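You operate a simulated robot arm through the tools that you are given. There is no shell and no other tool. Be economical: measure what you need, move in short steps, check, and stop when the job is done.

You run a simulated robot arm. Do the job below in one go: nothing can be reset, and whatever is moved stays where it is left.

Task
Drain all four lines on the grey desk to 0 bar.
Fine: shut the HIGH levers E and Y first, join blue by lever J, open the VENT lever R and shut it again; leave the other levers; no red lamp.

The check looks at the end state, three seconds after you hand in, the way a careful person would. Anything else that was tipped, shoved, dropped, spilled or broken makes it a failure.

Robot
A 6-joint arm with a two-finger gripper, fixed in place. Base frame: the origin is at the foot of the arm, x ahead of it, y to its left, z up; the work surface is at about z = 905. Units: mm, degrees, N and s.
Its first joint turns from -166.0 to 166.0 degrees. Payload 1.71 kg.
The TCP is the grasp point between the finger pads, 20 mm short of the fingertips. In the tool frame z runs along the fingers and y along their closing line. The gripper opens to 96 mm. The gripper's body begins 113 mm behind the TCP.
Orientation is told as [roll, pitch, yaw] about the base's x, y, z axes, in that order, counted from this pose: with the fingers straight down and closing along the base's y, the tool's x points along the base's -x, its y along +y and its z along -z.

Tools
- The arm moves only by the tool play_rows. Its argument "rows" is a list of rows, each a list of 6 numbers: the shift along the base's x, y, z in units of 400 mm (1.0 is 400 mm), then the turn, a rotation vector about the base's x, y, z in units of 60 degrees (1.0 is 60 degrees). In form: [[dx, dy, dz, rx, ry, rz], ...]. A call has 1 to 8 rows; each row is the pose to reach, as a shift and turn from the pose commanded when the call began. "gripper" is the finger opening in mm, from 0 to 96, set as the call begins (left out, the last holds). A call with a number of a shift or a turn outside -1 to 1 is refused whole. Each row takes 0.2 s and may step no farther than 50 mm and 8.6 degrees from the row before; otherwise, or with a gripper value out of range, the whole call is refused. Where a pose cannot be reached the arm comes as near as it can. A force on the tool above 90 N (or 10 N above the force at the start of the call, whichever is more), or a blocked arm, ends the call early, and 0.2 s more pass. Each finger travels about 45 mm/s and halts on what it meets, pressing with about 33 N; the grip force reading is that of the motor and also rises with nothing between the fingers. The clock runs only during rows and for 0.2 s after the last one: add rows that repeat a pose to give the fingers time. The reply holds the time, the measured pose of the TCP, the force on the tool along the base axes, the opening and the grip force, in the units named above and with some noise, with the torque about the TCP (base axes, N m) and any sound that the robot's microphone picked up.
- Cameras (640 x 400 px; columns grow to the right, rows downward): "scene" is fixed at [219.8, 648.2, 1714.3]; the picture's right is [-0.17, -0.99, 0.00], its down [-0.92, 0.16, -0.35] and it looks along [0.35, -0.06, -0.94] (base axes); focal length 214 px, centre (320, 200). "wrist" rides on the gripper at [66, 14, -145] in the tool frame; the picture's right is [-0.21, 0.98, 0.00], its down [-0.88, -0.18, -0.45] and it looks along [-0.44, -0.09, 0.90] (tool axes); focal length 275 px, centre (320, 200). There is no depth. A picture from a camera that has moved, and an enlarged one, comes with that camera's place and axes in the base frame and with its lens.
- camera(camera): a new picture of that camera. No time passes.
- lift_body(by): slides the trunk up (or, below 0, down) by that many mm; the arm rides with it, the base frame stays. It gives what a move gives, with no picture.
- enlarge(camera, box): a new picture of the part [left, top, right, bottom] of that camera's present view, enlarged. No time passes.
- job_done(): hands the job in; it is judged then, once.

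Work in short steps. Places have to be worked out from the pictures, the camera data and where the tool is seen: move nearer, look again, correct. Check each grasp and each placing, and mend what went wrong. You have 120 turns and 68 pictures in all, those below and enlarged ones among them. Open the gripper and draw the arm clear of the work before you hand the job in, unless the task says otherwise; then end with one line.

The tools are called after "Call:" as name(argument=value, ...) on one line, values as JSON. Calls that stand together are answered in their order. play_rows: Moves the arm, as the interface text tells. Its arguments: {"type":"object","properties":{"rows":{"type":"array","items":{"type":"array","items":{"type":"number"}}},"gripper":{"type":"number"}},"required":["rows"]} The other tools are called the same way: lift_body (by) slides the trunk up or down; camera (camera) takes a picture; enlarge (camera, box) takes an enlarged picture of a part of a camera's view; job_done () hands the job in.

At the start:

```text
time: 0.0
ee_pos: [419.1, 365.0, 1235.0]
tcp_rot: [0.0, 0.0, 0.1]
wrist_force: [-0.9, 0.0, 0.5]
ft_torque: [-0.01, 0.0, 0.02]
gripper_width: 95.8
grasp_force: 0.1
trunk travel left (down, up): [-250.0, 140.0]
```

scene: 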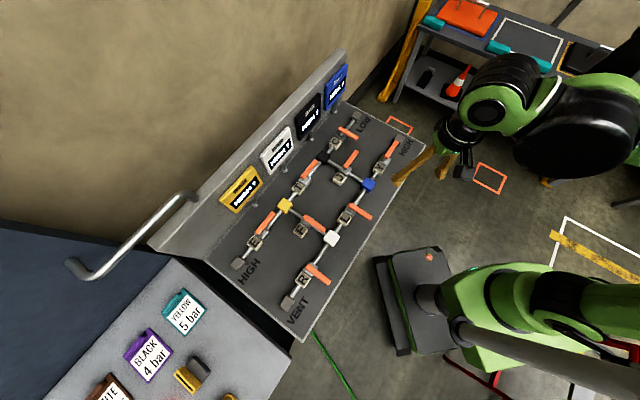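
wrist: 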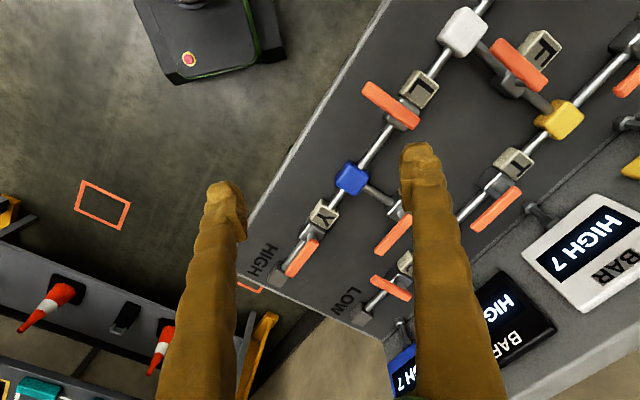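

The desk with valves lies ahead-left; I enlarge it to read the levers and layout.

Call:
enlarge(camera="scene", box=[220, 170, 380, 320])

Call:
enlarge(camera="scene", box=[280, 60, 430, 210])

```text
2.67 times, centred on (300, 245) of scene
camera zoom: at [219.8, 648.2, 1714.3], right [-0.17, -0.99, 0.0], down [-0.92, 0.16, -0.35], along [0.35, -0.06, -0.94], focal length 572 px, centre (373, 80)
```

zoom: 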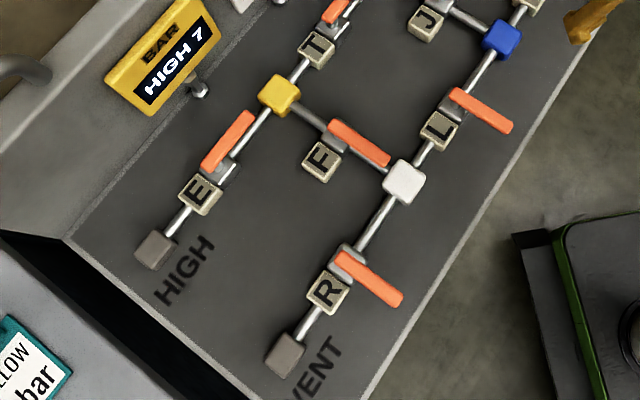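

```text
2.67 times, centred on (355, 135) of scene
camera zoom: at [219.8, 648.2, 1714.3], right [-0.17, -0.99, 0.0], down [-0.92, 0.16, -0.35], along [0.35, -0.06, -0.94], focal length 572 px, centre (227, 373)
```

zoom: 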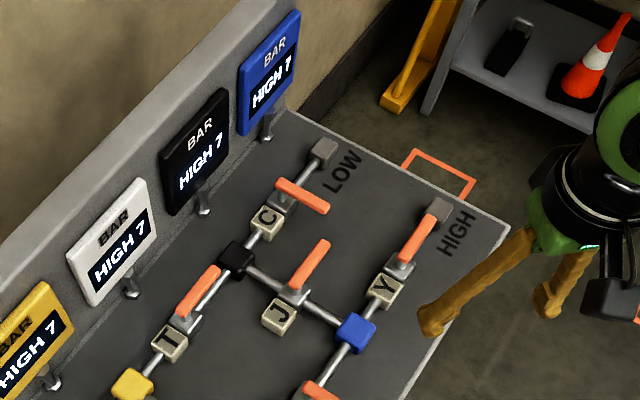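

Handles along the pipe are open (E, Y, T, F), across are shut (J, R, L, C). The pipes run along base direction (0.707,-0.707), so I move above Y, at about (680,265), with yaw 45 for a closer look.

Call:
play_rows(rows=[[0.093, -0.036, -0.048, 0, 0, 0.107], [0.186, -0.071, -0.096, 0, 0, 0.214], [0.28, -0.107, -0.145, 0, 0, 0.321], [0.373, -0.143, -0.193, 0, 0, 0.429], [0.466, -0.179, -0.241, 0, 0, 0.536], [0.559, -0.214, -0.289, 0, 0, 0.643], [0.6525, -0.25, -0.3375, 0, 0, 0.75]], gripper=0)

Call:
camera(camera="wrist")

Call:
camera(camera="scene")

```text
time: 1.6
ee_pos: [662.2, 263.3, 1105.0]
tcp_rot: [0.1, -0.8, 45.1]
wrist_force: [-0.7, -0.4, 0.1]
ft_torque: [0.0, 0.03, 0.02]
gripper_width: 0.1
grasp_force: 30.1
trunk travel left (down, up): [-250.0, 140.0]
```

```text
63 pictures are left
camera wrist: at [604.8, 225.3, 1250.4], right [-0.55, 0.84, 0.0], down [0.75, 0.49, 0.46], along [0.38, 0.25, -0.89], focal length 275 px, centre (320, 200)
```

wrist: 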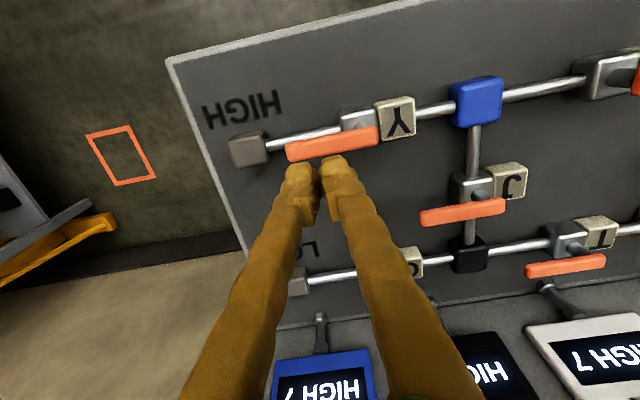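

```text
62 pictures are left
```

scene: 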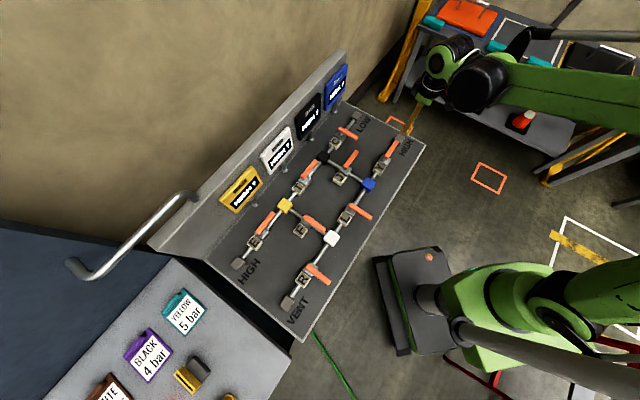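

Y's label fits z≈925, but the handle ends disagree between views, so I enlarge both to pin down the handle's height.

Call:
enlarge(camera="scene", box=[320, 100, 420, 200])

Call:
enlarge(camera="wrist", box=[220, 60, 540, 260])

```text
4.00 times, centred on (370, 150) of scene
camera zoom: at [219.8, 648.2, 1714.3], right [-0.17, -0.99, 0.0], down [-0.92, 0.16, -0.35], along [0.35, -0.06, -0.94], focal length 858 px, centre (120, 400)
```

zoom: 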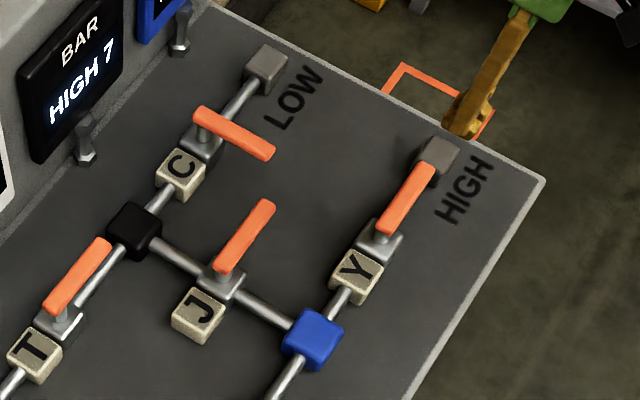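

```text
2.00 times, centred on (380, 160) of wrist
camera zoom: at [604.8, 225.3, 1250.4], right [-0.55, 0.84, 0.0], down [0.75, 0.49, 0.46], along [0.38, 0.25, -0.89], focal length 551 px, centre (200, 280)
```

zoom: 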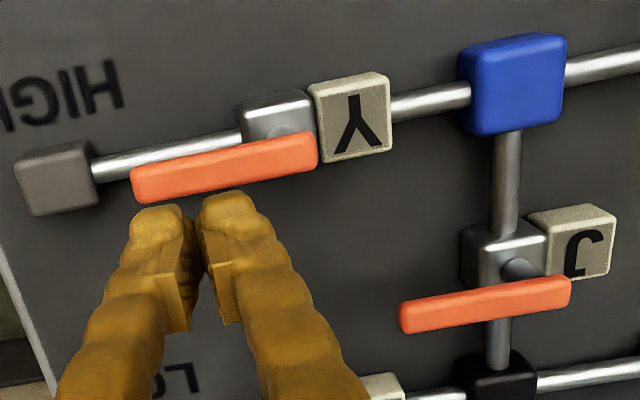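

The Y handle's top is at z≈965, its pivot at about (644,298), and it is about 95 mm long. I move toward a point beside the outer side of its tip, staying above it, and check how well the arm tracks.

Call:
play_rows(rows=[[0.04, 0.017, -0.075, 0, 0, 0], [0.07, 0.03, -0.15, 0, 0, 0], [0.07, 0.03, -0.15, 0, 0, 0], [0.07, 0.03, -0.15, 0, 0, 0]], gripper=0)

```text
time: 2.6
ee_pos: [689.5, 274.2, 1046.9]
tcp_rot: [0.2, -0.7, 44.9]
wrist_force: [-0.3, 0.4, 0.4]
ft_torque: [0.0, -0.03, 0.0]
gripper_width: 0.2
grasp_force: 30.1
trunk travel left (down, up): [-250.0, 140.0]
```

The measured pose trails the command by about 18 mm in x, so I correct by the readings. I shift to (708,277), descend to z≈995 and look.

Call:
play_rows(rows=[[0.047, 0.007, 0, 0, 0, 0], [0.047, 0.007, -0.06, 0, 0, 0], [0.047, 0.007, -0.12, 0, 0, 0], [0.047, 0.007, -0.12, 0, 0, 0]])

Call:
camera(camera="wrist")

Call:
enlarge(camera="scene", box=[350, 90, 450, 190])

```text
time: 3.6
ee_pos: [708.7, 279.4, 997.9]
tcp_rot: [0.1, -0.8, 45.1]
wrist_force: [0.5, 0.4, -0.3]
ft_torque: [0.01, 0.04, 0.02]
gripper_width: 0.0
grasp_force: 29.6
trunk travel left (down, up): [-250.0, 140.0]
```

```text
59 pictures are left
camera wrist: at [651.2, 241.6, 1142.1], right [-0.55, 0.84, 0.0], down [0.75, 0.48, 0.46], along [0.38, 0.25, -0.89], focal length 275 px, centre (320, 200)
```

wrist: 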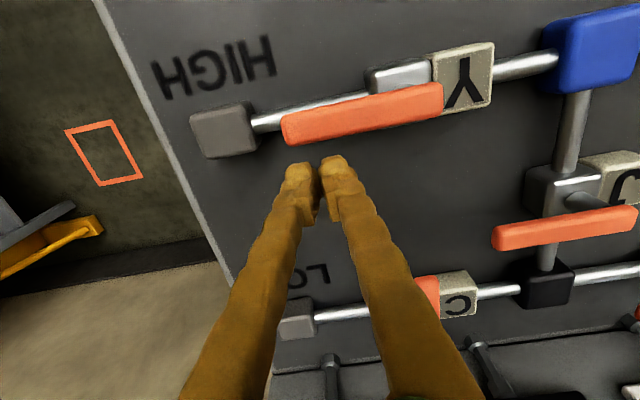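

```text
4.00 times, centred on (400, 140) of scene
camera zoom: at [219.8, 648.2, 1714.3], right [-0.17, -0.99, 0.0], down [-0.92, 0.16, -0.35], along [0.35, -0.06, -0.94], focal length 858 px, centre (0, 440)
```

zoom: 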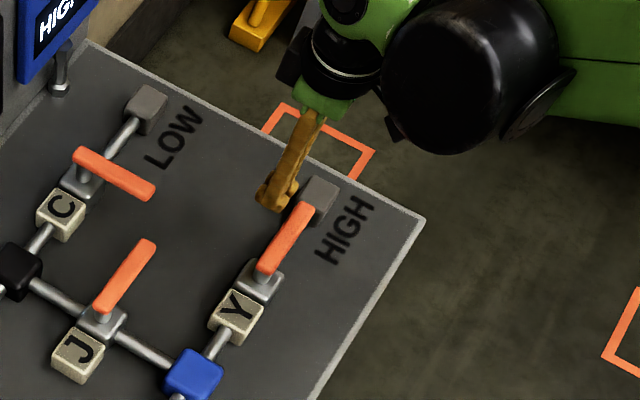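

The fingertips are about 30 mm outside the handle near its end. I descend 32 mm so the tips are at z≈946.

Call:
play_rows(rows=[[0, 0, -0.04, 0, 0, 0], [0, 0, -0.08, 0, 0, 0], [0, 0, -0.08, 0, 0, 0]])

```text
time: 4.4
ee_pos: [709.7, 279.1, 965.7]
tcp_rot: [0.1, -0.8, 44.9]
wrist_force: [-0.1, 0.2, -0.2]
ft_torque: [-0.03, 0.02, 0.01]
gripper_width: 0.1
grasp_force: 29.8
trunk travel left (down, up): [-250.0, 140.0]
```

No contact, so I push the Y handle along its arc, first to about 45 degrees.

Call:
play_rows(rows=[[-0.014, -0.012, 0, 0, 0, 0], [-0.0274, -0.0242, 0, 0, 0, 0], [-0.046, -0.047, 0, 0, 0, 0], [-0.0647, -0.0703, 0, 0, 0, 0], [-0.09, -0.085, 0, 0, 0, 0], [-0.1168, -0.0984, 0, 0, 0, 0]])

Call:
camera(camera="wrist")

```text
time: 5.8
ee_pos: [662.7, 239.1, 965.5]
tcp_rot: [0.1, -0.8, 45.0]
wrist_force: [-0.8, -0.3, 0.6]
ft_torque: [0.04, -0.01, -0.02]
gripper_width: 0.2
grasp_force: 28.6
trunk travel left (down, up): [-250.0, 140.0]
```

```text
57 pictures are left
camera wrist: at [604.7, 201.8, 1111.0], right [-0.55, 0.84, 0.0], down [0.75, 0.48, 0.46], along [0.38, 0.25, -0.89], focal length 275 px, centre (320, 200)
```

wrist: 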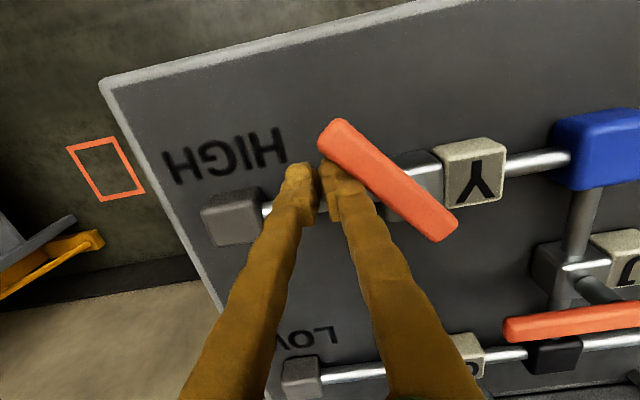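

The handle has turned about 45°; I finish the arc to 90°.

Call:
play_rows(rows=[[-0.03, -0.004, 0, 0, 0, 0], [-0.0589, -0.0062, 0, 0, 0, 0], [-0.088, 0.002, 0, 0, 0, 0], [-0.1156, 0.0106, 0, 0, 0, 0], [-0.121, 0.0155, 0, 0, 0, 0], [-0.121, 0.0155, 0, 0, 0, 0]])

Call:
camera(camera="wrist")

```text
time: 7.2
ee_pos: [617.4, 241.6, 966.0]
tcp_rot: [0.1, -0.8, 44.8]
wrist_force: [54.2, -29.0, 14.0]
ft_torque: [0.65, 0.81, -0.82]
gripper_width: 0.0
grasp_force: 29.5
trunk travel left (down, up): [-250.0, 140.0]
```

```text
56 pictures are left
camera wrist: at [559.8, 205.3, 1110.1], right [-0.54, 0.84, 0.0], down [0.75, 0.48, 0.46], along [0.38, 0.25, -0.89], focal length 275 px, centre (320, 200)
```

wrist: 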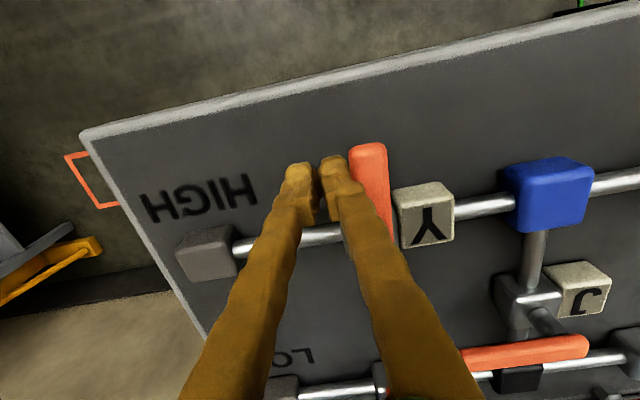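

Y is shut (handle across, firm stop). I back off, lift, and travel over towards E.

Call:
play_rows(rows=[[0.03, -0.03, 0, 0, 0, 0], [0.03, -0.03, 0.1, 0, 0, 0], [0.03, -0.03, 0.2, 0, 0, 0], [0.0, 0.08, 0.25, 0, 0, 0], [-0.03, 0.19, 0.25, 0, 0, 0], [-0.06, 0.3, 0.25, 0, 0, 0], [-0.09, 0.41, 0.25, 0, 0, 0], [-0.12, 0.52, 0.25, 0, 0, 0]])

Call:
camera(camera="wrist")

Call:
camera(camera="scene")

```text
time: 9.0
ee_pos: [564.7, 451.3, 1066.3]
tcp_rot: [0.1, -0.8, 45.1]
wrist_force: [0.1, -0.8, 0.6]
ft_torque: [0.04, -0.01, -0.01]
gripper_width: 0.1
grasp_force: 29.2
trunk travel left (down, up): [-250.0, 140.0]
```

```text
55 pictures are left
camera wrist: at [507.6, 414.8, 1212.2], right [-0.55, 0.84, 0.0], down [0.75, 0.48, 0.46], along [0.38, 0.25, -0.89], focal length 275 px, centre (320, 200)
```

wrist: 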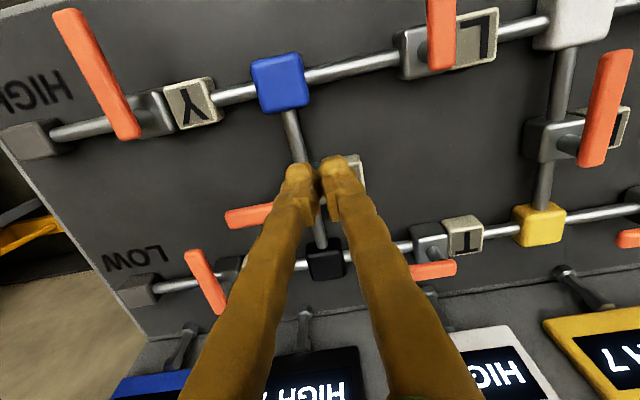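

```text
54 pictures are left
```

scene: 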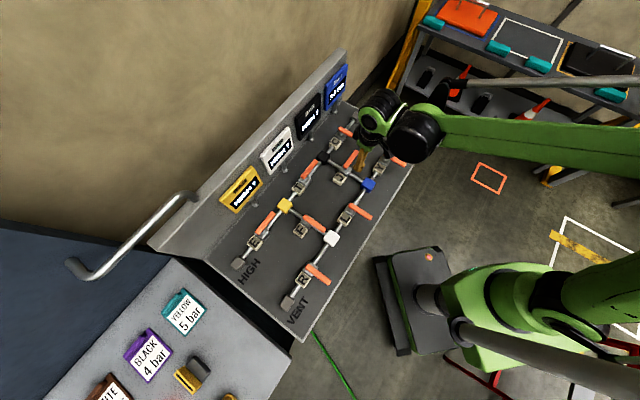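

Travel is clear; I continue to the E hover at about (483,805,1066).

Call:
play_rows(rows=[[-0.025, 0.11, 0, 0, 0, 0], [-0.05, 0.22, 0, 0, 0, 0], [-0.075, 0.33, 0, 0, 0, 0], [-0.1, 0.44, 0, 0, 0, 0], [-0.125, 0.55, 0, 0, 0, 0], [-0.15, 0.66, 0, 0, 0, 0], [-0.175, 0.775, 0, 0, 0, 0], [-0.2, 0.885, 0, 0, 0, 0]])

Call:
camera(camera="wrist")

Call:
enlarge(camera="scene", box=[210, 160, 360, 310])

```text
time: 10.8
ee_pos: [486.1, 809.2, 1066.1]
tcp_rot: [0.1, -0.8, 45.0]
wrist_force: [-0.2, -0.5, 0.5]
ft_torque: [0.03, 0.01, -0.05]
gripper_width: 0.2
grasp_force: 29.4
trunk travel left (down, up): [-250.0, 140.0]
```

```text
53 pictures are left
camera wrist: at [429.1, 770.7, 1211.3], right [-0.55, 0.84, 0.0], down [0.75, 0.48, 0.46], along [0.38, 0.25, -0.89], focal length 275 px, centre (320, 200)
```

wrist: 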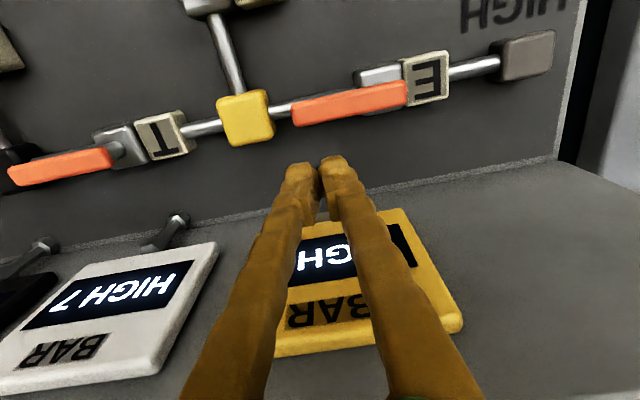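

```text
2.67 times, centred on (285, 235) of scene
camera zoom: at [219.8, 648.2, 1714.3], right [-0.17, -0.99, 0.0], down [-0.92, 0.16, -0.35], along [0.35, -0.06, -0.94], focal length 572 px, centre (413, 107)
```

zoom: 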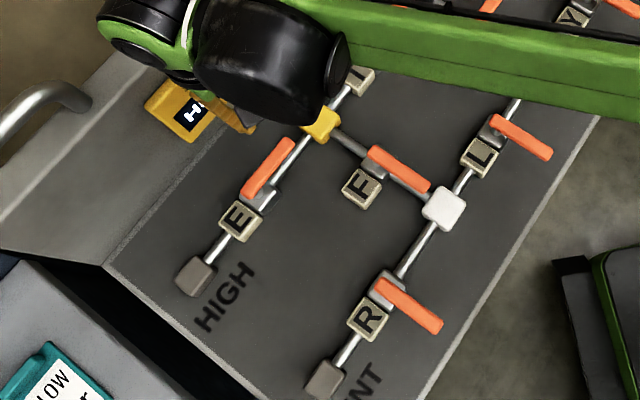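

The E pivot is at about (422,833), with its handle pointing to yellow. I nudge slightly outward and descend beside it to TCP z≈966.

Call:
play_rows(rows=[[0.005, 0.01, -0.06, 0, 0, 0], [0.005, 0.01, -0.12, 0, 0, 0], [0.005, 0.01, -0.18, 0, 0, 0], [0.005, 0.01, -0.25, 0, 0, 0], [0.005, 0.01, -0.25, 0, 0, 0]])

Call:
camera(camera="wrist")

```text
time: 12.0
ee_pos: [487.0, 812.3, 965.6]
tcp_rot: [0.1, -0.8, 45.1]
wrist_force: [0.2, -0.1, -0.2]
ft_torque: [-0.01, 0.01, 0.0]
gripper_width: 0.0
grasp_force: 29.7
trunk travel left (down, up): [-250.0, 140.0]
```

```text
51 pictures are left
camera wrist: at [430.3, 774.3, 1110.9], right [-0.55, 0.84, 0.0], down [0.75, 0.48, 0.46], along [0.38, 0.25, -0.89], focal length 275 px, centre (320, 200)
```

wrist: 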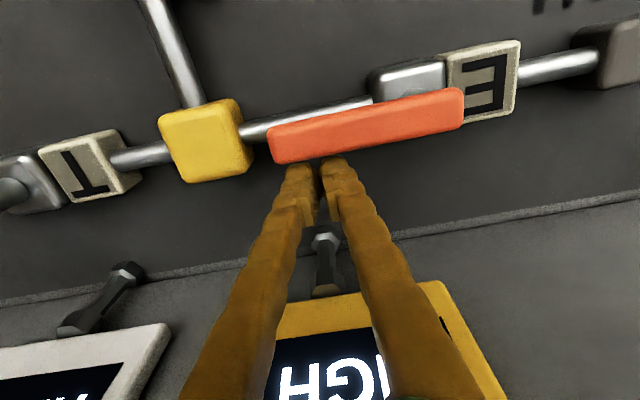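

Clear of everything and beside the handle. I push E along the same arc as Y, to about 45°.

Call:
play_rows(rows=[[-0.014, -0.012, 0, 0, 0, 0], [-0.0274, -0.0242, 0, 0, 0, 0], [-0.046, -0.047, 0, 0, 0, 0], [-0.0647, -0.0703, 0, 0, 0, 0], [-0.09, -0.085, 0, 0, 0, 0], [-0.1168, -0.0984, 0, 0, 0, 0]])

Call:
camera(camera="wrist")

```text
time: 13.4
ee_pos: [439.7, 771.7, 965.7]
tcp_rot: [0.1, -0.8, 45.0]
wrist_force: [0.2, -0.4, 0.3]
ft_torque: [0.02, -0.01, 0.03]
gripper_width: 0.0
grasp_force: 29.6
trunk travel left (down, up): [-250.0, 140.0]
```

```text
50 pictures are left
camera wrist: at [383.7, 735.0, 1111.1], right [-0.55, 0.84, 0.0], down [0.75, 0.48, 0.46], along [0.38, 0.25, -0.89], focal length 275 px, centre (320, 200)
```

wrist: 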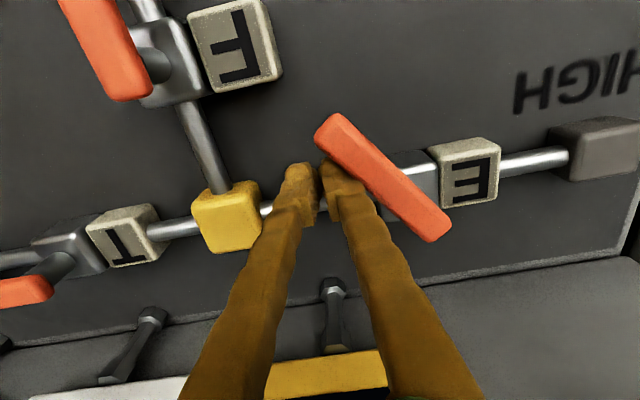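

Same geometry as Y; I finish the stroke.

Call:
play_rows(rows=[[-0.03, -0.004, 0, 0, 0, 0], [-0.0589, -0.0062, 0, 0, 0, 0], [-0.088, 0.002, 0, 0, 0, 0], [-0.1156, 0.0106, 0, 0, 0, 0], [-0.121, 0.0155, 0, 0, 0, 0], [-0.121, 0.0155, 0, 0, 0, 0]])

Call:
camera(camera="wrist")

```text
time: 14.8
ee_pos: [399.3, 774.3, 966.6]
tcp_rot: [0.0, -0.8, 44.7]
wrist_force: [56.3, -29.5, -0.1]
ft_torque: [0.33, 0.64, -0.84]
gripper_width: 0.0
grasp_force: 30.1
trunk travel left (down, up): [-250.0, 140.0]
```

```text
49 pictures are left
camera wrist: at [342.2, 737.5, 1111.6], right [-0.54, 0.84, 0.0], down [0.75, 0.48, 0.46], along [0.38, 0.25, -0.89], focal length 275 px, centre (320, 200)
```

wrist: 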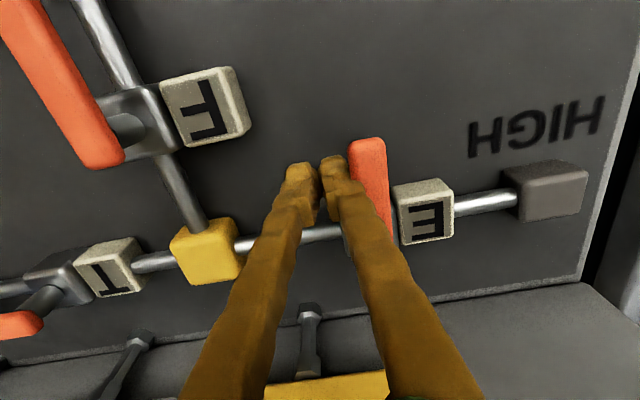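

E is shut as well. I back off, lift, and travel to hover near J, whose pivot I place at about (627,475).

Call:
play_rows(rows=[[0.03, -0.03, 0, 0, 0, 0], [0.03, -0.03, 0.1, 0, 0, 0], [0.03, -0.03, 0.2, 0, 0, 0], [0.09, -0.1, 0.25, 0, 0, 0], [0.17, -0.18, 0.25, 0, 0, 0], [0.25, -0.265, 0.25, 0, 0, 0], [0.33, -0.35, 0.25, 0, 0, 0], [0.41, -0.435, 0.25, 0, 0, 0]])

Call:
enlarge(camera="scene", box=[220, 60, 420, 310])

```text
time: 16.6
ee_pos: [557.1, 602.1, 1067.6]
tcp_rot: [0.1, -0.9, 45.1]
wrist_force: [0.1, 0.4, -0.2]
ft_torque: [-0.01, -0.01, 0.01]
gripper_width: 0.0
grasp_force: 29.5
trunk travel left (down, up): [-250.0, 140.0]
```

```text
1.60 times, centred on (320, 185) of scene
camera zoom: at [219.8, 648.2, 1714.3], right [-0.17, -0.99, 0.0], down [-0.92, 0.16, -0.35], along [0.35, -0.06, -0.94], focal length 343 px, centre (320, 224)
```

zoom: 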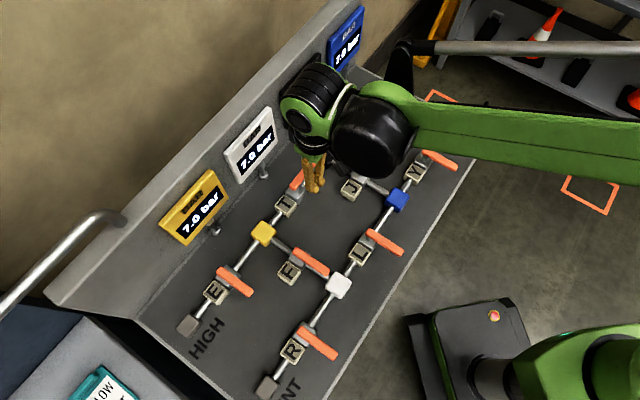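

The displays now read 7.0 bar instead of HIGH, confirming E and Y are shut. I continue to the J hover at about (688,459).

Call:
play_rows(rows=[[0.08, -0.09, 0, 0, 0, 0], [0.16, -0.175, 0, 0, 0, 0], [0.245, -0.265, 0, 0, 0, 0], [0.328, -0.358, 0, 0, 0, 0], [0.328, -0.358, 0, 0, 0, 0]])

Call:
camera(camera="wrist")

```text
time: 17.8
ee_pos: [688.4, 461.0, 1066.0]
tcp_rot: [0.0, -0.9, 45.0]
wrist_force: [0.7, -0.6, 0.2]
ft_torque: [0.04, 0.03, 0.01]
gripper_width: 0.3
grasp_force: 29.5
trunk travel left (down, up): [-250.0, 140.0]
```

```text
47 pictures are left
camera wrist: at [631.4, 423.3, 1211.6], right [-0.55, 0.84, 0.0], down [0.75, 0.48, 0.46], along [0.38, 0.25, -0.89], focal length 275 px, centre (320, 200)
```

wrist: 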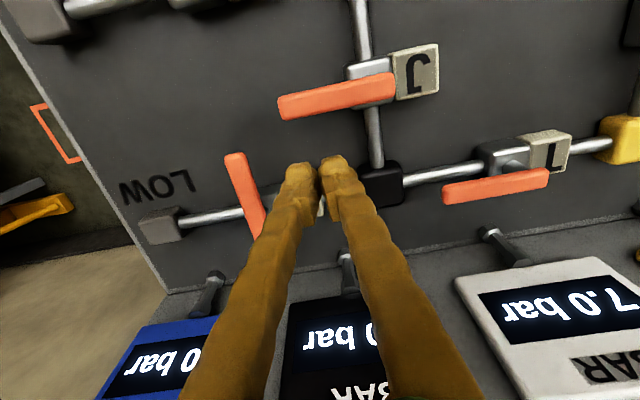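

J's pivot works out to about (632,471). I shift slightly and descend beside its handle, clear of C.

Call:
play_rows(rows=[[0.013, -0.02, -0.06, 0, 0, 0], [0.013, -0.02, -0.12, 0, 0, 0], [0.013, -0.02, -0.18, 0, 0, 0], [0.013, -0.02, -0.25, 0, 0, 0], [0.013, -0.02, -0.25, 0, 0, 0]])

Call:
camera(camera="wrist")

```text
time: 19.0
ee_pos: [693.2, 453.2, 965.7]
tcp_rot: [0.1, -0.8, 45.0]
wrist_force: [-0.4, -0.5, 0.4]
ft_torque: [-0.05, 0.01, -0.03]
gripper_width: 0.1
grasp_force: 29.6
trunk travel left (down, up): [-250.0, 140.0]
```

```text
46 pictures are left
camera wrist: at [635.8, 415.8, 1110.8], right [-0.55, 0.84, 0.0], down [0.75, 0.48, 0.46], along [0.38, 0.25, -0.89], focal length 275 px, centre (320, 200)
```

wrist: 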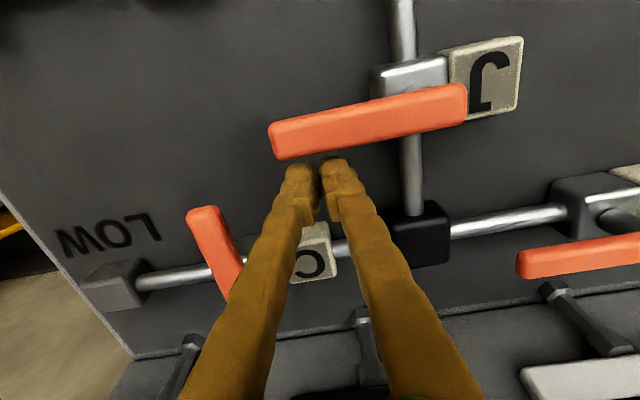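

Position matches the earlier ones; I push J through the arc.

Call:
play_rows(rows=[[-0.014, -0.012, 0, 0, 0, 0], [-0.0274, -0.0242, 0, 0, 0, 0], [-0.046, -0.047, 0, 0, 0, 0], [-0.0647, -0.0703, 0, 0, 0, 0], [-0.09, -0.085, 0, 0, 0, 0], [-0.1168, -0.0984, 0, 0, 0, 0]])

Call:
play_rows(rows=[[-0.03, -0.004, 0, 0, 0, 0], [-0.0589, -0.0062, 0, 0, 0, 0], [-0.088, 0.002, 0, 0, 0, 0], [-0.1156, 0.0106, 0, 0, 0, 0], [-0.121, 0.0155, 0, 0, 0, 0], [-0.121, 0.0155, 0, 0, 0, 0]])

Call:
camera(camera="wrist")

```text
time: 20.4
ee_pos: [645.5, 413.8, 966.0]
tcp_rot: [0.2, -0.8, 45.0]
wrist_force: [0.0, 0.4, -0.1]
ft_torque: [0.01, 0.0, -0.02]
gripper_width: 0.0
grasp_force: 29.3
trunk travel left (down, up): [-250.0, 140.0]
```

```text
time: 21.8
ee_pos: [602.3, 415.8, 965.6]
tcp_rot: [0.1, -0.8, 44.8]
wrist_force: [67.7, -32.0, 15.2]
ft_torque: [0.71, 0.99, -1.04]
gripper_width: 0.1
grasp_force: 29.5
trunk travel left (down, up): [-250.0, 140.0]
```

```text
45 pictures are left
camera wrist: at [545.6, 378.8, 1110.1], right [-0.54, 0.84, 0.0], down [0.75, 0.48, 0.46], along [0.38, 0.25, -0.89], focal length 275 px, centre (320, 200)
```

wrist: 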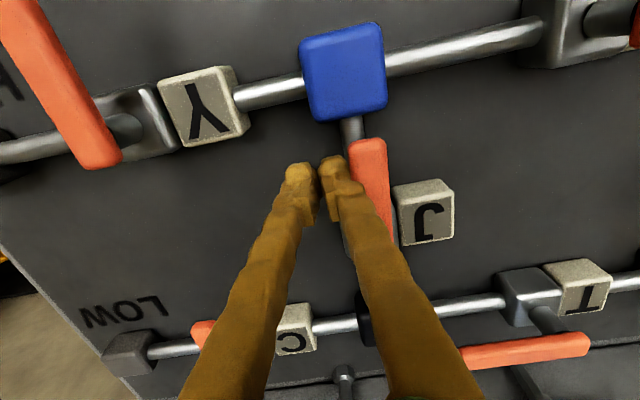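

J is open. I back off, lift, and travel towards R, whose pivot I place near (274,675).

Call:
play_rows(rows=[[0.03, -0.03, 0, 0, 0, 0], [0.03, -0.03, 0.1, 0, 0, 0], [0.03, -0.03, 0.2, 0, 0, 0], [-0.04, 0.03, 0.25, 0, 0, 0], [-0.14, 0.09, 0.25, 0, 0, 0], [-0.24, 0.15, 0.25, 0, 0, 0], [-0.34, 0.21, 0.25, 0, 0, 0], [-0.44, 0.27, 0.25, 0, 0, 0]])

Call:
play_rows(rows=[[-0.1, 0.062, 0, 0, 0, 0], [-0.2, 0.124, 0, 0, 0, 0], [-0.3, 0.186, 0, 0, 0, 0], [-0.4, 0.248, 0, 0, 0, 0], [-0.5, 0.31, 0, 0, 0, 0], [-0.54, 0.333, 0, 0, 0, 0], [-0.54, 0.333, 0, 0, 0, 0]])

Call:
camera(camera="wrist")

Call:
camera(camera="scene")

```text
time: 23.6
ee_pos: [421.3, 529.4, 1065.7]
tcp_rot: [0.0, -0.8, 44.9]
wrist_force: [0.5, 0.7, 0.0]
ft_torque: [0.04, 0.0, 0.0]
gripper_width: 0.0
grasp_force: 29.4
trunk travel left (down, up): [-250.0, 140.0]
```

```text
time: 25.2
ee_pos: [205.5, 661.5, 1066.2]
tcp_rot: [0.2, -0.8, 45.0]
wrist_force: [-0.2, -0.3, 0.4]
ft_torque: [0.0, 0.0, -0.02]
gripper_width: 0.0
grasp_force: 29.3
trunk travel left (down, up): [-250.0, 140.0]
```

```text
44 pictures are left
camera wrist: at [148.8, 624.1, 1211.3], right [-0.55, 0.84, 0.0], down [0.75, 0.48, 0.46], along [0.38, 0.25, -0.89], focal length 275 px, centre (320, 200)
```

wrist: 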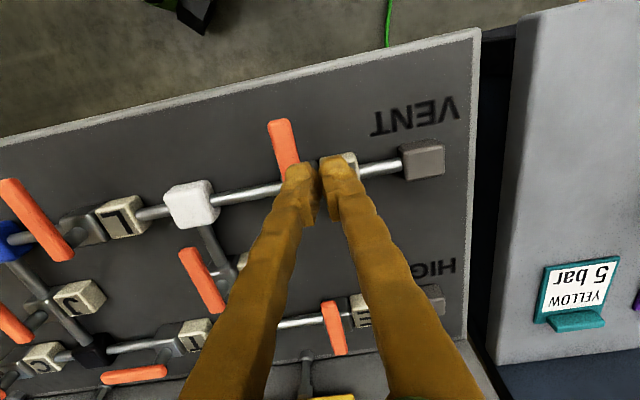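

```text
43 pictures are left
```

scene: 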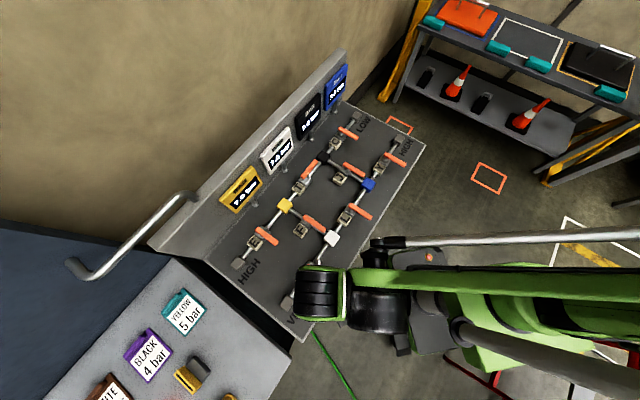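

R's handle tip is at about (209,621), giving a pivot near (261,676). I shift to the box side of the handle and descend there.

Call:
play_rows(rows=[[-0.018, -0.008, 0, 0, 0, 0], [-0.018, -0.008, -0.06, 0, 0, 0], [-0.018, -0.008, -0.12, 0, 0, 0], [-0.018, -0.008, -0.12, 0, 0, 0]])

Call:
camera(camera="wrist")

```text
time: 26.2
ee_pos: [199.2, 658.7, 1017.7]
tcp_rot: [0.1, -0.8, 45.0]
wrist_force: [-1.2, 0.5, -0.8]
ft_torque: [-0.03, 0.02, -0.01]
gripper_width: 0.0
grasp_force: 29.3
trunk travel left (down, up): [-250.0, 140.0]
```

```text
42 pictures are left
camera wrist: at [142.3, 621.2, 1163.2], right [-0.55, 0.84, 0.0], down [0.75, 0.48, 0.46], along [0.38, 0.25, -0.89], focal length 275 px, centre (320, 200)
```

wrist: 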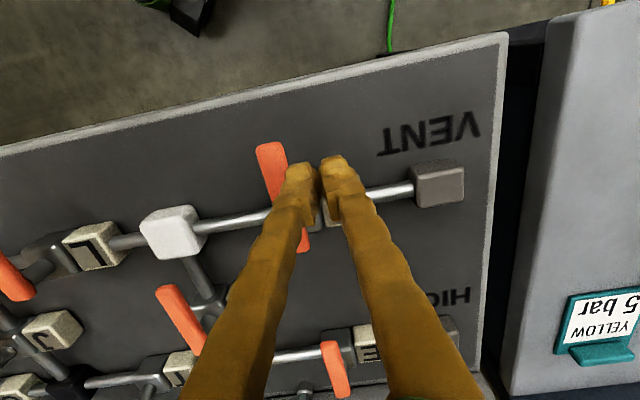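

The gap to the handle is about 14 mm, so I descend to TCP z≈966.

Call:
play_rows(rows=[[0, 0, -0.045, 0, 0, 0], [0, 0, -0.09, 0, 0, 0], [0, 0, -0.13, 0, 0, 0], [0, 0, -0.13, 0, 0, 0]])

Call:
camera(camera="wrist")

```text
time: 27.2
ee_pos: [200.1, 658.3, 966.9]
tcp_rot: [0.1, -0.8, 44.9]
wrist_force: [-0.6, 0.6, -0.6]
ft_torque: [-0.03, -0.02, 0.0]
gripper_width: 0.1
grasp_force: 29.6
trunk travel left (down, up): [-250.0, 140.0]
```

```text
41 pictures are left
camera wrist: at [142.1, 620.8, 1111.1], right [-0.55, 0.84, 0.0], down [0.75, 0.48, 0.46], along [0.38, 0.25, -0.89], focal length 275 px, centre (320, 200)
```

wrist: 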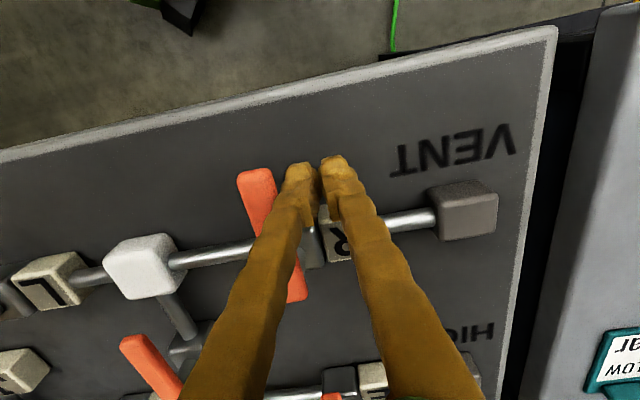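

The finger sits on the box side of R's handle near its tip. I push R toward open, first half.

Call:
play_rows(rows=[[0.016, -0.0135, 0, 0, 0, 0], [0.0313, -0.027, 0, 0, 0, 0], [0.05, -0.05, 0, 0, 0, 0], [0.0695, -0.0737, 0, 0, 0, 0], [0.096, -0.088, 0, 0, 0, 0], [0.1225, -0.102, 0, 0, 0, 0]])

Call:
camera(camera="wrist")

```text
time: 28.6
ee_pos: [246.9, 616.6, 966.1]
tcp_rot: [0.1, -0.8, 45.0]
wrist_force: [0.2, -0.2, -0.5]
ft_torque: [0.0, 0.04, -0.01]
gripper_width: 0.3
grasp_force: 29.3
trunk travel left (down, up): [-250.0, 140.0]
```

```text
40 pictures are left
camera wrist: at [191.0, 579.8, 1111.4], right [-0.55, 0.84, 0.0], down [0.75, 0.48, 0.46], along [0.38, 0.25, -0.89], focal length 275 px, centre (320, 200)
```

wrist: 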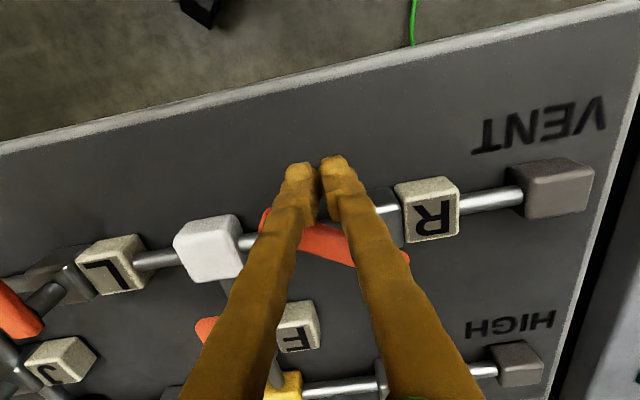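

R has turned most of the way; I finish to the open stop.

Call:
play_rows(rows=[[0.03, -0.003, 0, 0, 0, 0], [0.0597, -0.006, 0, 0, 0, 0], [0.089, 0.003, 0, 0, 0, 0], [0.1173, 0.0113, 0, 0, 0, 0], [0.1241, 0.018, 0, 0, 0, 0], [0.1241, 0.018, 0, 0, 0, 0]])

Call:
camera(camera="wrist")

Call:
enlarge(camera="scene", box=[210, 60, 370, 220])

```text
time: 30.0
ee_pos: [294.1, 622.7, 966.3]
tcp_rot: [0.0, -0.7, 45.1]
wrist_force: [-28.2, -37.2, -19.4]
ft_torque: [-0.09, 0.23, 0.18]
gripper_width: 6.1
grasp_force: 29.0
trunk travel left (down, up): [-250.0, 140.0]
```

```text
39 pictures are left
camera wrist: at [237.3, 584.8, 1111.4], right [-0.55, 0.84, 0.0], down [0.75, 0.49, 0.46], along [0.38, 0.25, -0.89], focal length 275 px, centre (320, 200)
```

wrist: 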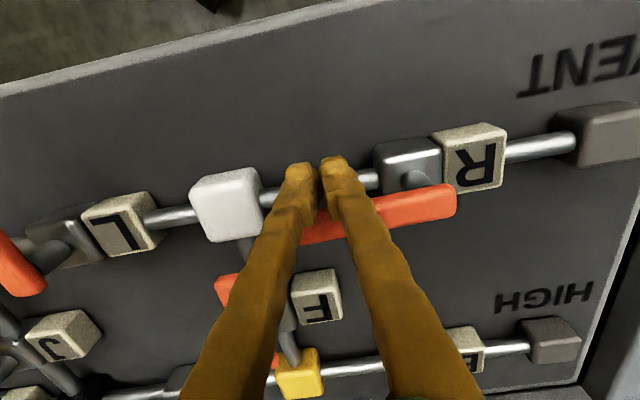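

```text
2.50 times, centred on (290, 140) of scene
camera zoom: at [219.8, 648.2, 1714.3], right [-0.17, -0.99, 0.0], down [-0.92, 0.16, -0.35], along [0.35, -0.06, -0.94], focal length 536 px, centre (395, 350)
```

zoom: 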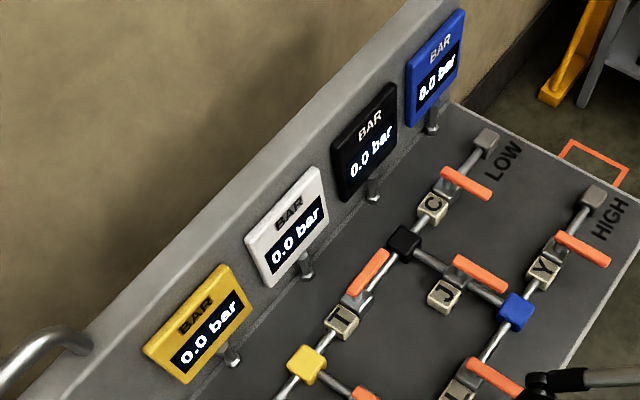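

All four lines read 0.0 bar. Now I back off, lift over, and come down on the other side of R's handle to shut it.

Call:
play_rows(rows=[[-0.03, -0.03, 0, 0, 0, 0], [-0.03, -0.03, 0.1, 0, 0, 0], [-0.03, -0.03, 0.2, 0, 0, 0], [0.03, 0.03, 0.2, 0, 0, 0], [0.0825, 0.091, 0.2, 0, 0, 0], [0.0825, 0.091, 0.13, 0, 0, 0], [0.0825, 0.091, 0.13, 0, 0, 0]], gripper=0)

Call:
camera(camera="wrist")

```text
time: 31.6
ee_pos: [331.6, 661.5, 1018.2]
tcp_rot: [0.1, -0.8, 45.0]
wrist_force: [-1.0, 0.6, -0.7]
ft_torque: [0.01, 0.03, 0.02]
gripper_width: 0.2
grasp_force: 29.9
trunk travel left (down, up): [-250.0, 140.0]
```

```text
37 pictures are left
camera wrist: at [274.8, 623.8, 1163.3], right [-0.55, 0.84, 0.0], down [0.75, 0.48, 0.46], along [0.38, 0.25, -0.89], focal length 275 px, centre (320, 200)
```

wrist: 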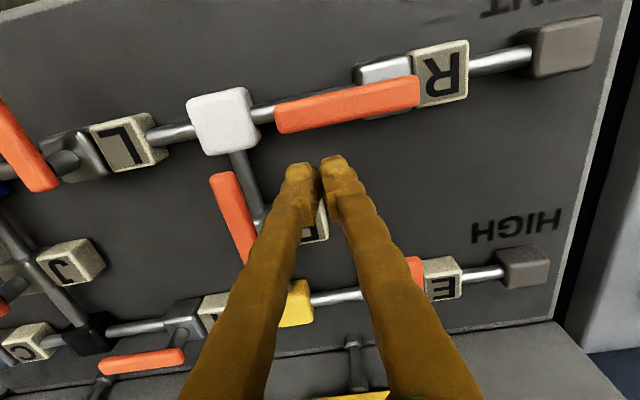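

Good position beside R's open handle; I nudge slightly and descend.

Call:
play_rows(rows=[[-0.01, -0.008, -0.045, 0, 0, 0], [-0.01, -0.008, -0.09, 0, 0, 0], [-0.01, -0.008, -0.131, 0, 0, 0], [-0.01, -0.008, -0.131, 0, 0, 0]])

Call:
camera(camera="wrist")

```text
time: 32.6
ee_pos: [326.3, 657.7, 964.3]
tcp_rot: [0.1, -0.8, 45.1]
wrist_force: [0.2, 1.2, -0.4]
ft_torque: [0.0, -0.02, -0.04]
gripper_width: 0.0
grasp_force: 29.3
trunk travel left (down, up): [-250.0, 140.0]
```

```text
36 pictures are left
camera wrist: at [269.2, 620.7, 1110.6], right [-0.55, 0.84, 0.0], down [0.75, 0.48, 0.46], along [0.38, 0.25, -0.89], focal length 275 px, centre (320, 200)
```

wrist: 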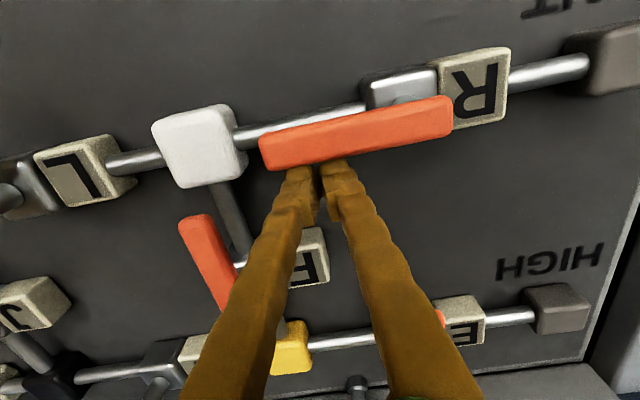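

Close beside the handle; I push R back to shut with the arc shifted by about 5 mm.

Call:
play_rows(rows=[[-0.01, -0.014, 0, 0, 0, 0], [-0.0195, -0.0224, 0, 0, 0, 0], [-0.036, -0.0455, 0, 0, 0, 0], [-0.0527, -0.0685, 0, 0, 0, 0], [-0.078, -0.083, 0, 0, 0, 0], [-0.1048, -0.0966, 0, 0, 0, 0]])

Call:
play_rows(rows=[[-0.03, -0.004, 0, 0, 0, 0], [-0.0589, -0.0062, 0, 0, 0, 0], [-0.088, 0.002, 0, 0, 0, 0], [-0.1156, 0.0106, 0, 0, 0, 0], [-0.121, 0.0155, 0, 0, 0, 0], [-0.121, 0.0155, 0, 0, 0, 0]])

Call:
camera(camera="wrist")

```text
time: 34.0
ee_pos: [283.3, 618.9, 965.5]
tcp_rot: [0.1, -0.8, 45.1]
wrist_force: [-0.9, 0.3, 0.0]
ft_torque: [-0.01, 0.0, 0.01]
gripper_width: 0.0
grasp_force: 28.8
trunk travel left (down, up): [-250.0, 140.0]
```

```text
time: 35.4
ee_pos: [240.3, 615.1, 968.8]
tcp_rot: [-1.4, -1.7, 44.1]
wrist_force: [136.0, -68.4, -8.7]
ft_torque: [-0.31, -1.45, 0.3]
gripper_width: 0.0
grasp_force: 29.5
trunk travel left (down, up): [-250.0, 140.0]
stopped in row 6: the force on the tool passed its limit at 91 N (the readings are from after the stop); the commanded pose is now the measured one
```

```text
35 pictures are left
camera wrist: at [179.1, 580.0, 1113.1], right [-0.53, 0.85, -0.02], down [0.74, 0.48, 0.48], along [0.41, 0.24, -0.88], focal length 275 px, centre (320, 200)
```

wrist: 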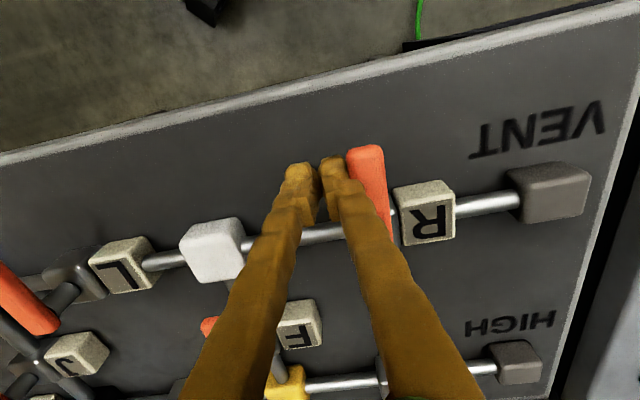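

R is at its shut stop. I back away in +a, lift well clear, and check everything.

Call:
play_rows(rows=[[0.02, -0.02, 0, 0, 0, 0], [0.04, -0.04, 0, 0, 0, 0], [0.04, -0.04, 0.1, 0, 0, 0], [0.04, -0.04, 0.2, 0, 0, 0], [0.04, -0.04, 0.3, 0, 0, 0], [0.04, -0.13, 0.36, 0, 0, 0], [0.04, -0.24, 0.4, 0, 0, 0], [0.04, -0.36, 0.42, 0, 0, 0]])

Call:
play_rows(rows=[[0.0, -0.1, 0, 0, 0, 0], [0.0, -0.2, 0, 0, 0, 0], [0.0, -0.3, 0, 0, 0, 0], [0.0, -0.4, 0, 0, 0, 0], [0.0, -0.4, 0, 0, 0, 0], [0.0, -0.4, 0, 0, 0, 0]], gripper=90)

Call:
camera(camera="scene")

Call:
enlarge(camera="scene", box=[210, 50, 420, 320])

```text
time: 37.2
ee_pos: [241.0, 476.7, 1139.1]
tcp_rot: [-1.0, -1.6, 44.8]
wrist_force: [0.5, -0.1, -1.1]
ft_torque: [0.02, -0.01, 0.02]
gripper_width: 0.0
grasp_force: 29.4
trunk travel left (down, up): [-250.0, 140.0]
```

```text
time: 38.6
ee_pos: [243.0, 319.8, 1138.1]
tcp_rot: [-0.8, -1.5, 44.6]
wrist_force: [-0.4, 0.5, 0.1]
ft_torque: [0.02, -0.01, -0.02]
gripper_width: 90.2
grasp_force: 0.1
trunk travel left (down, up): [-250.0, 140.0]
```

```text
34 pictures are left
```

scene: 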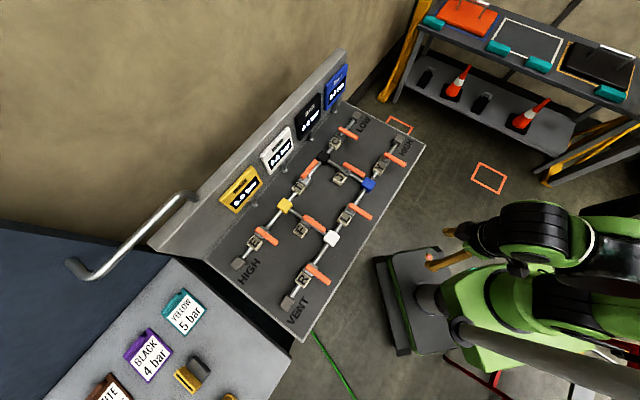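

```text
1.48 times, centred on (315, 185) of scene
camera zoom: at [219.8, 648.2, 1714.3], right [-0.17, -0.99, 0.0], down [-0.92, 0.16, -0.35], along [0.35, -0.06, -0.94], focal length 318 px, centre (327, 222)
```

zoom: 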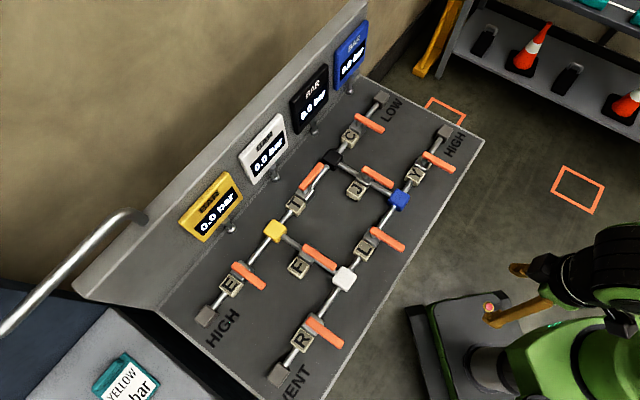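

All four gauges read 0.0 bar. E, Y and R are shut, J is open, and the other levers have not moved. The arm is clear with the gripper open, so I hand in.

Call:
job_done()

```text
The job is handed in.
```

All four lines read 0.0 bar: E and Y were shut first, J opened, and R opened and shut again. I left the other levers alone and saw no red lamp.
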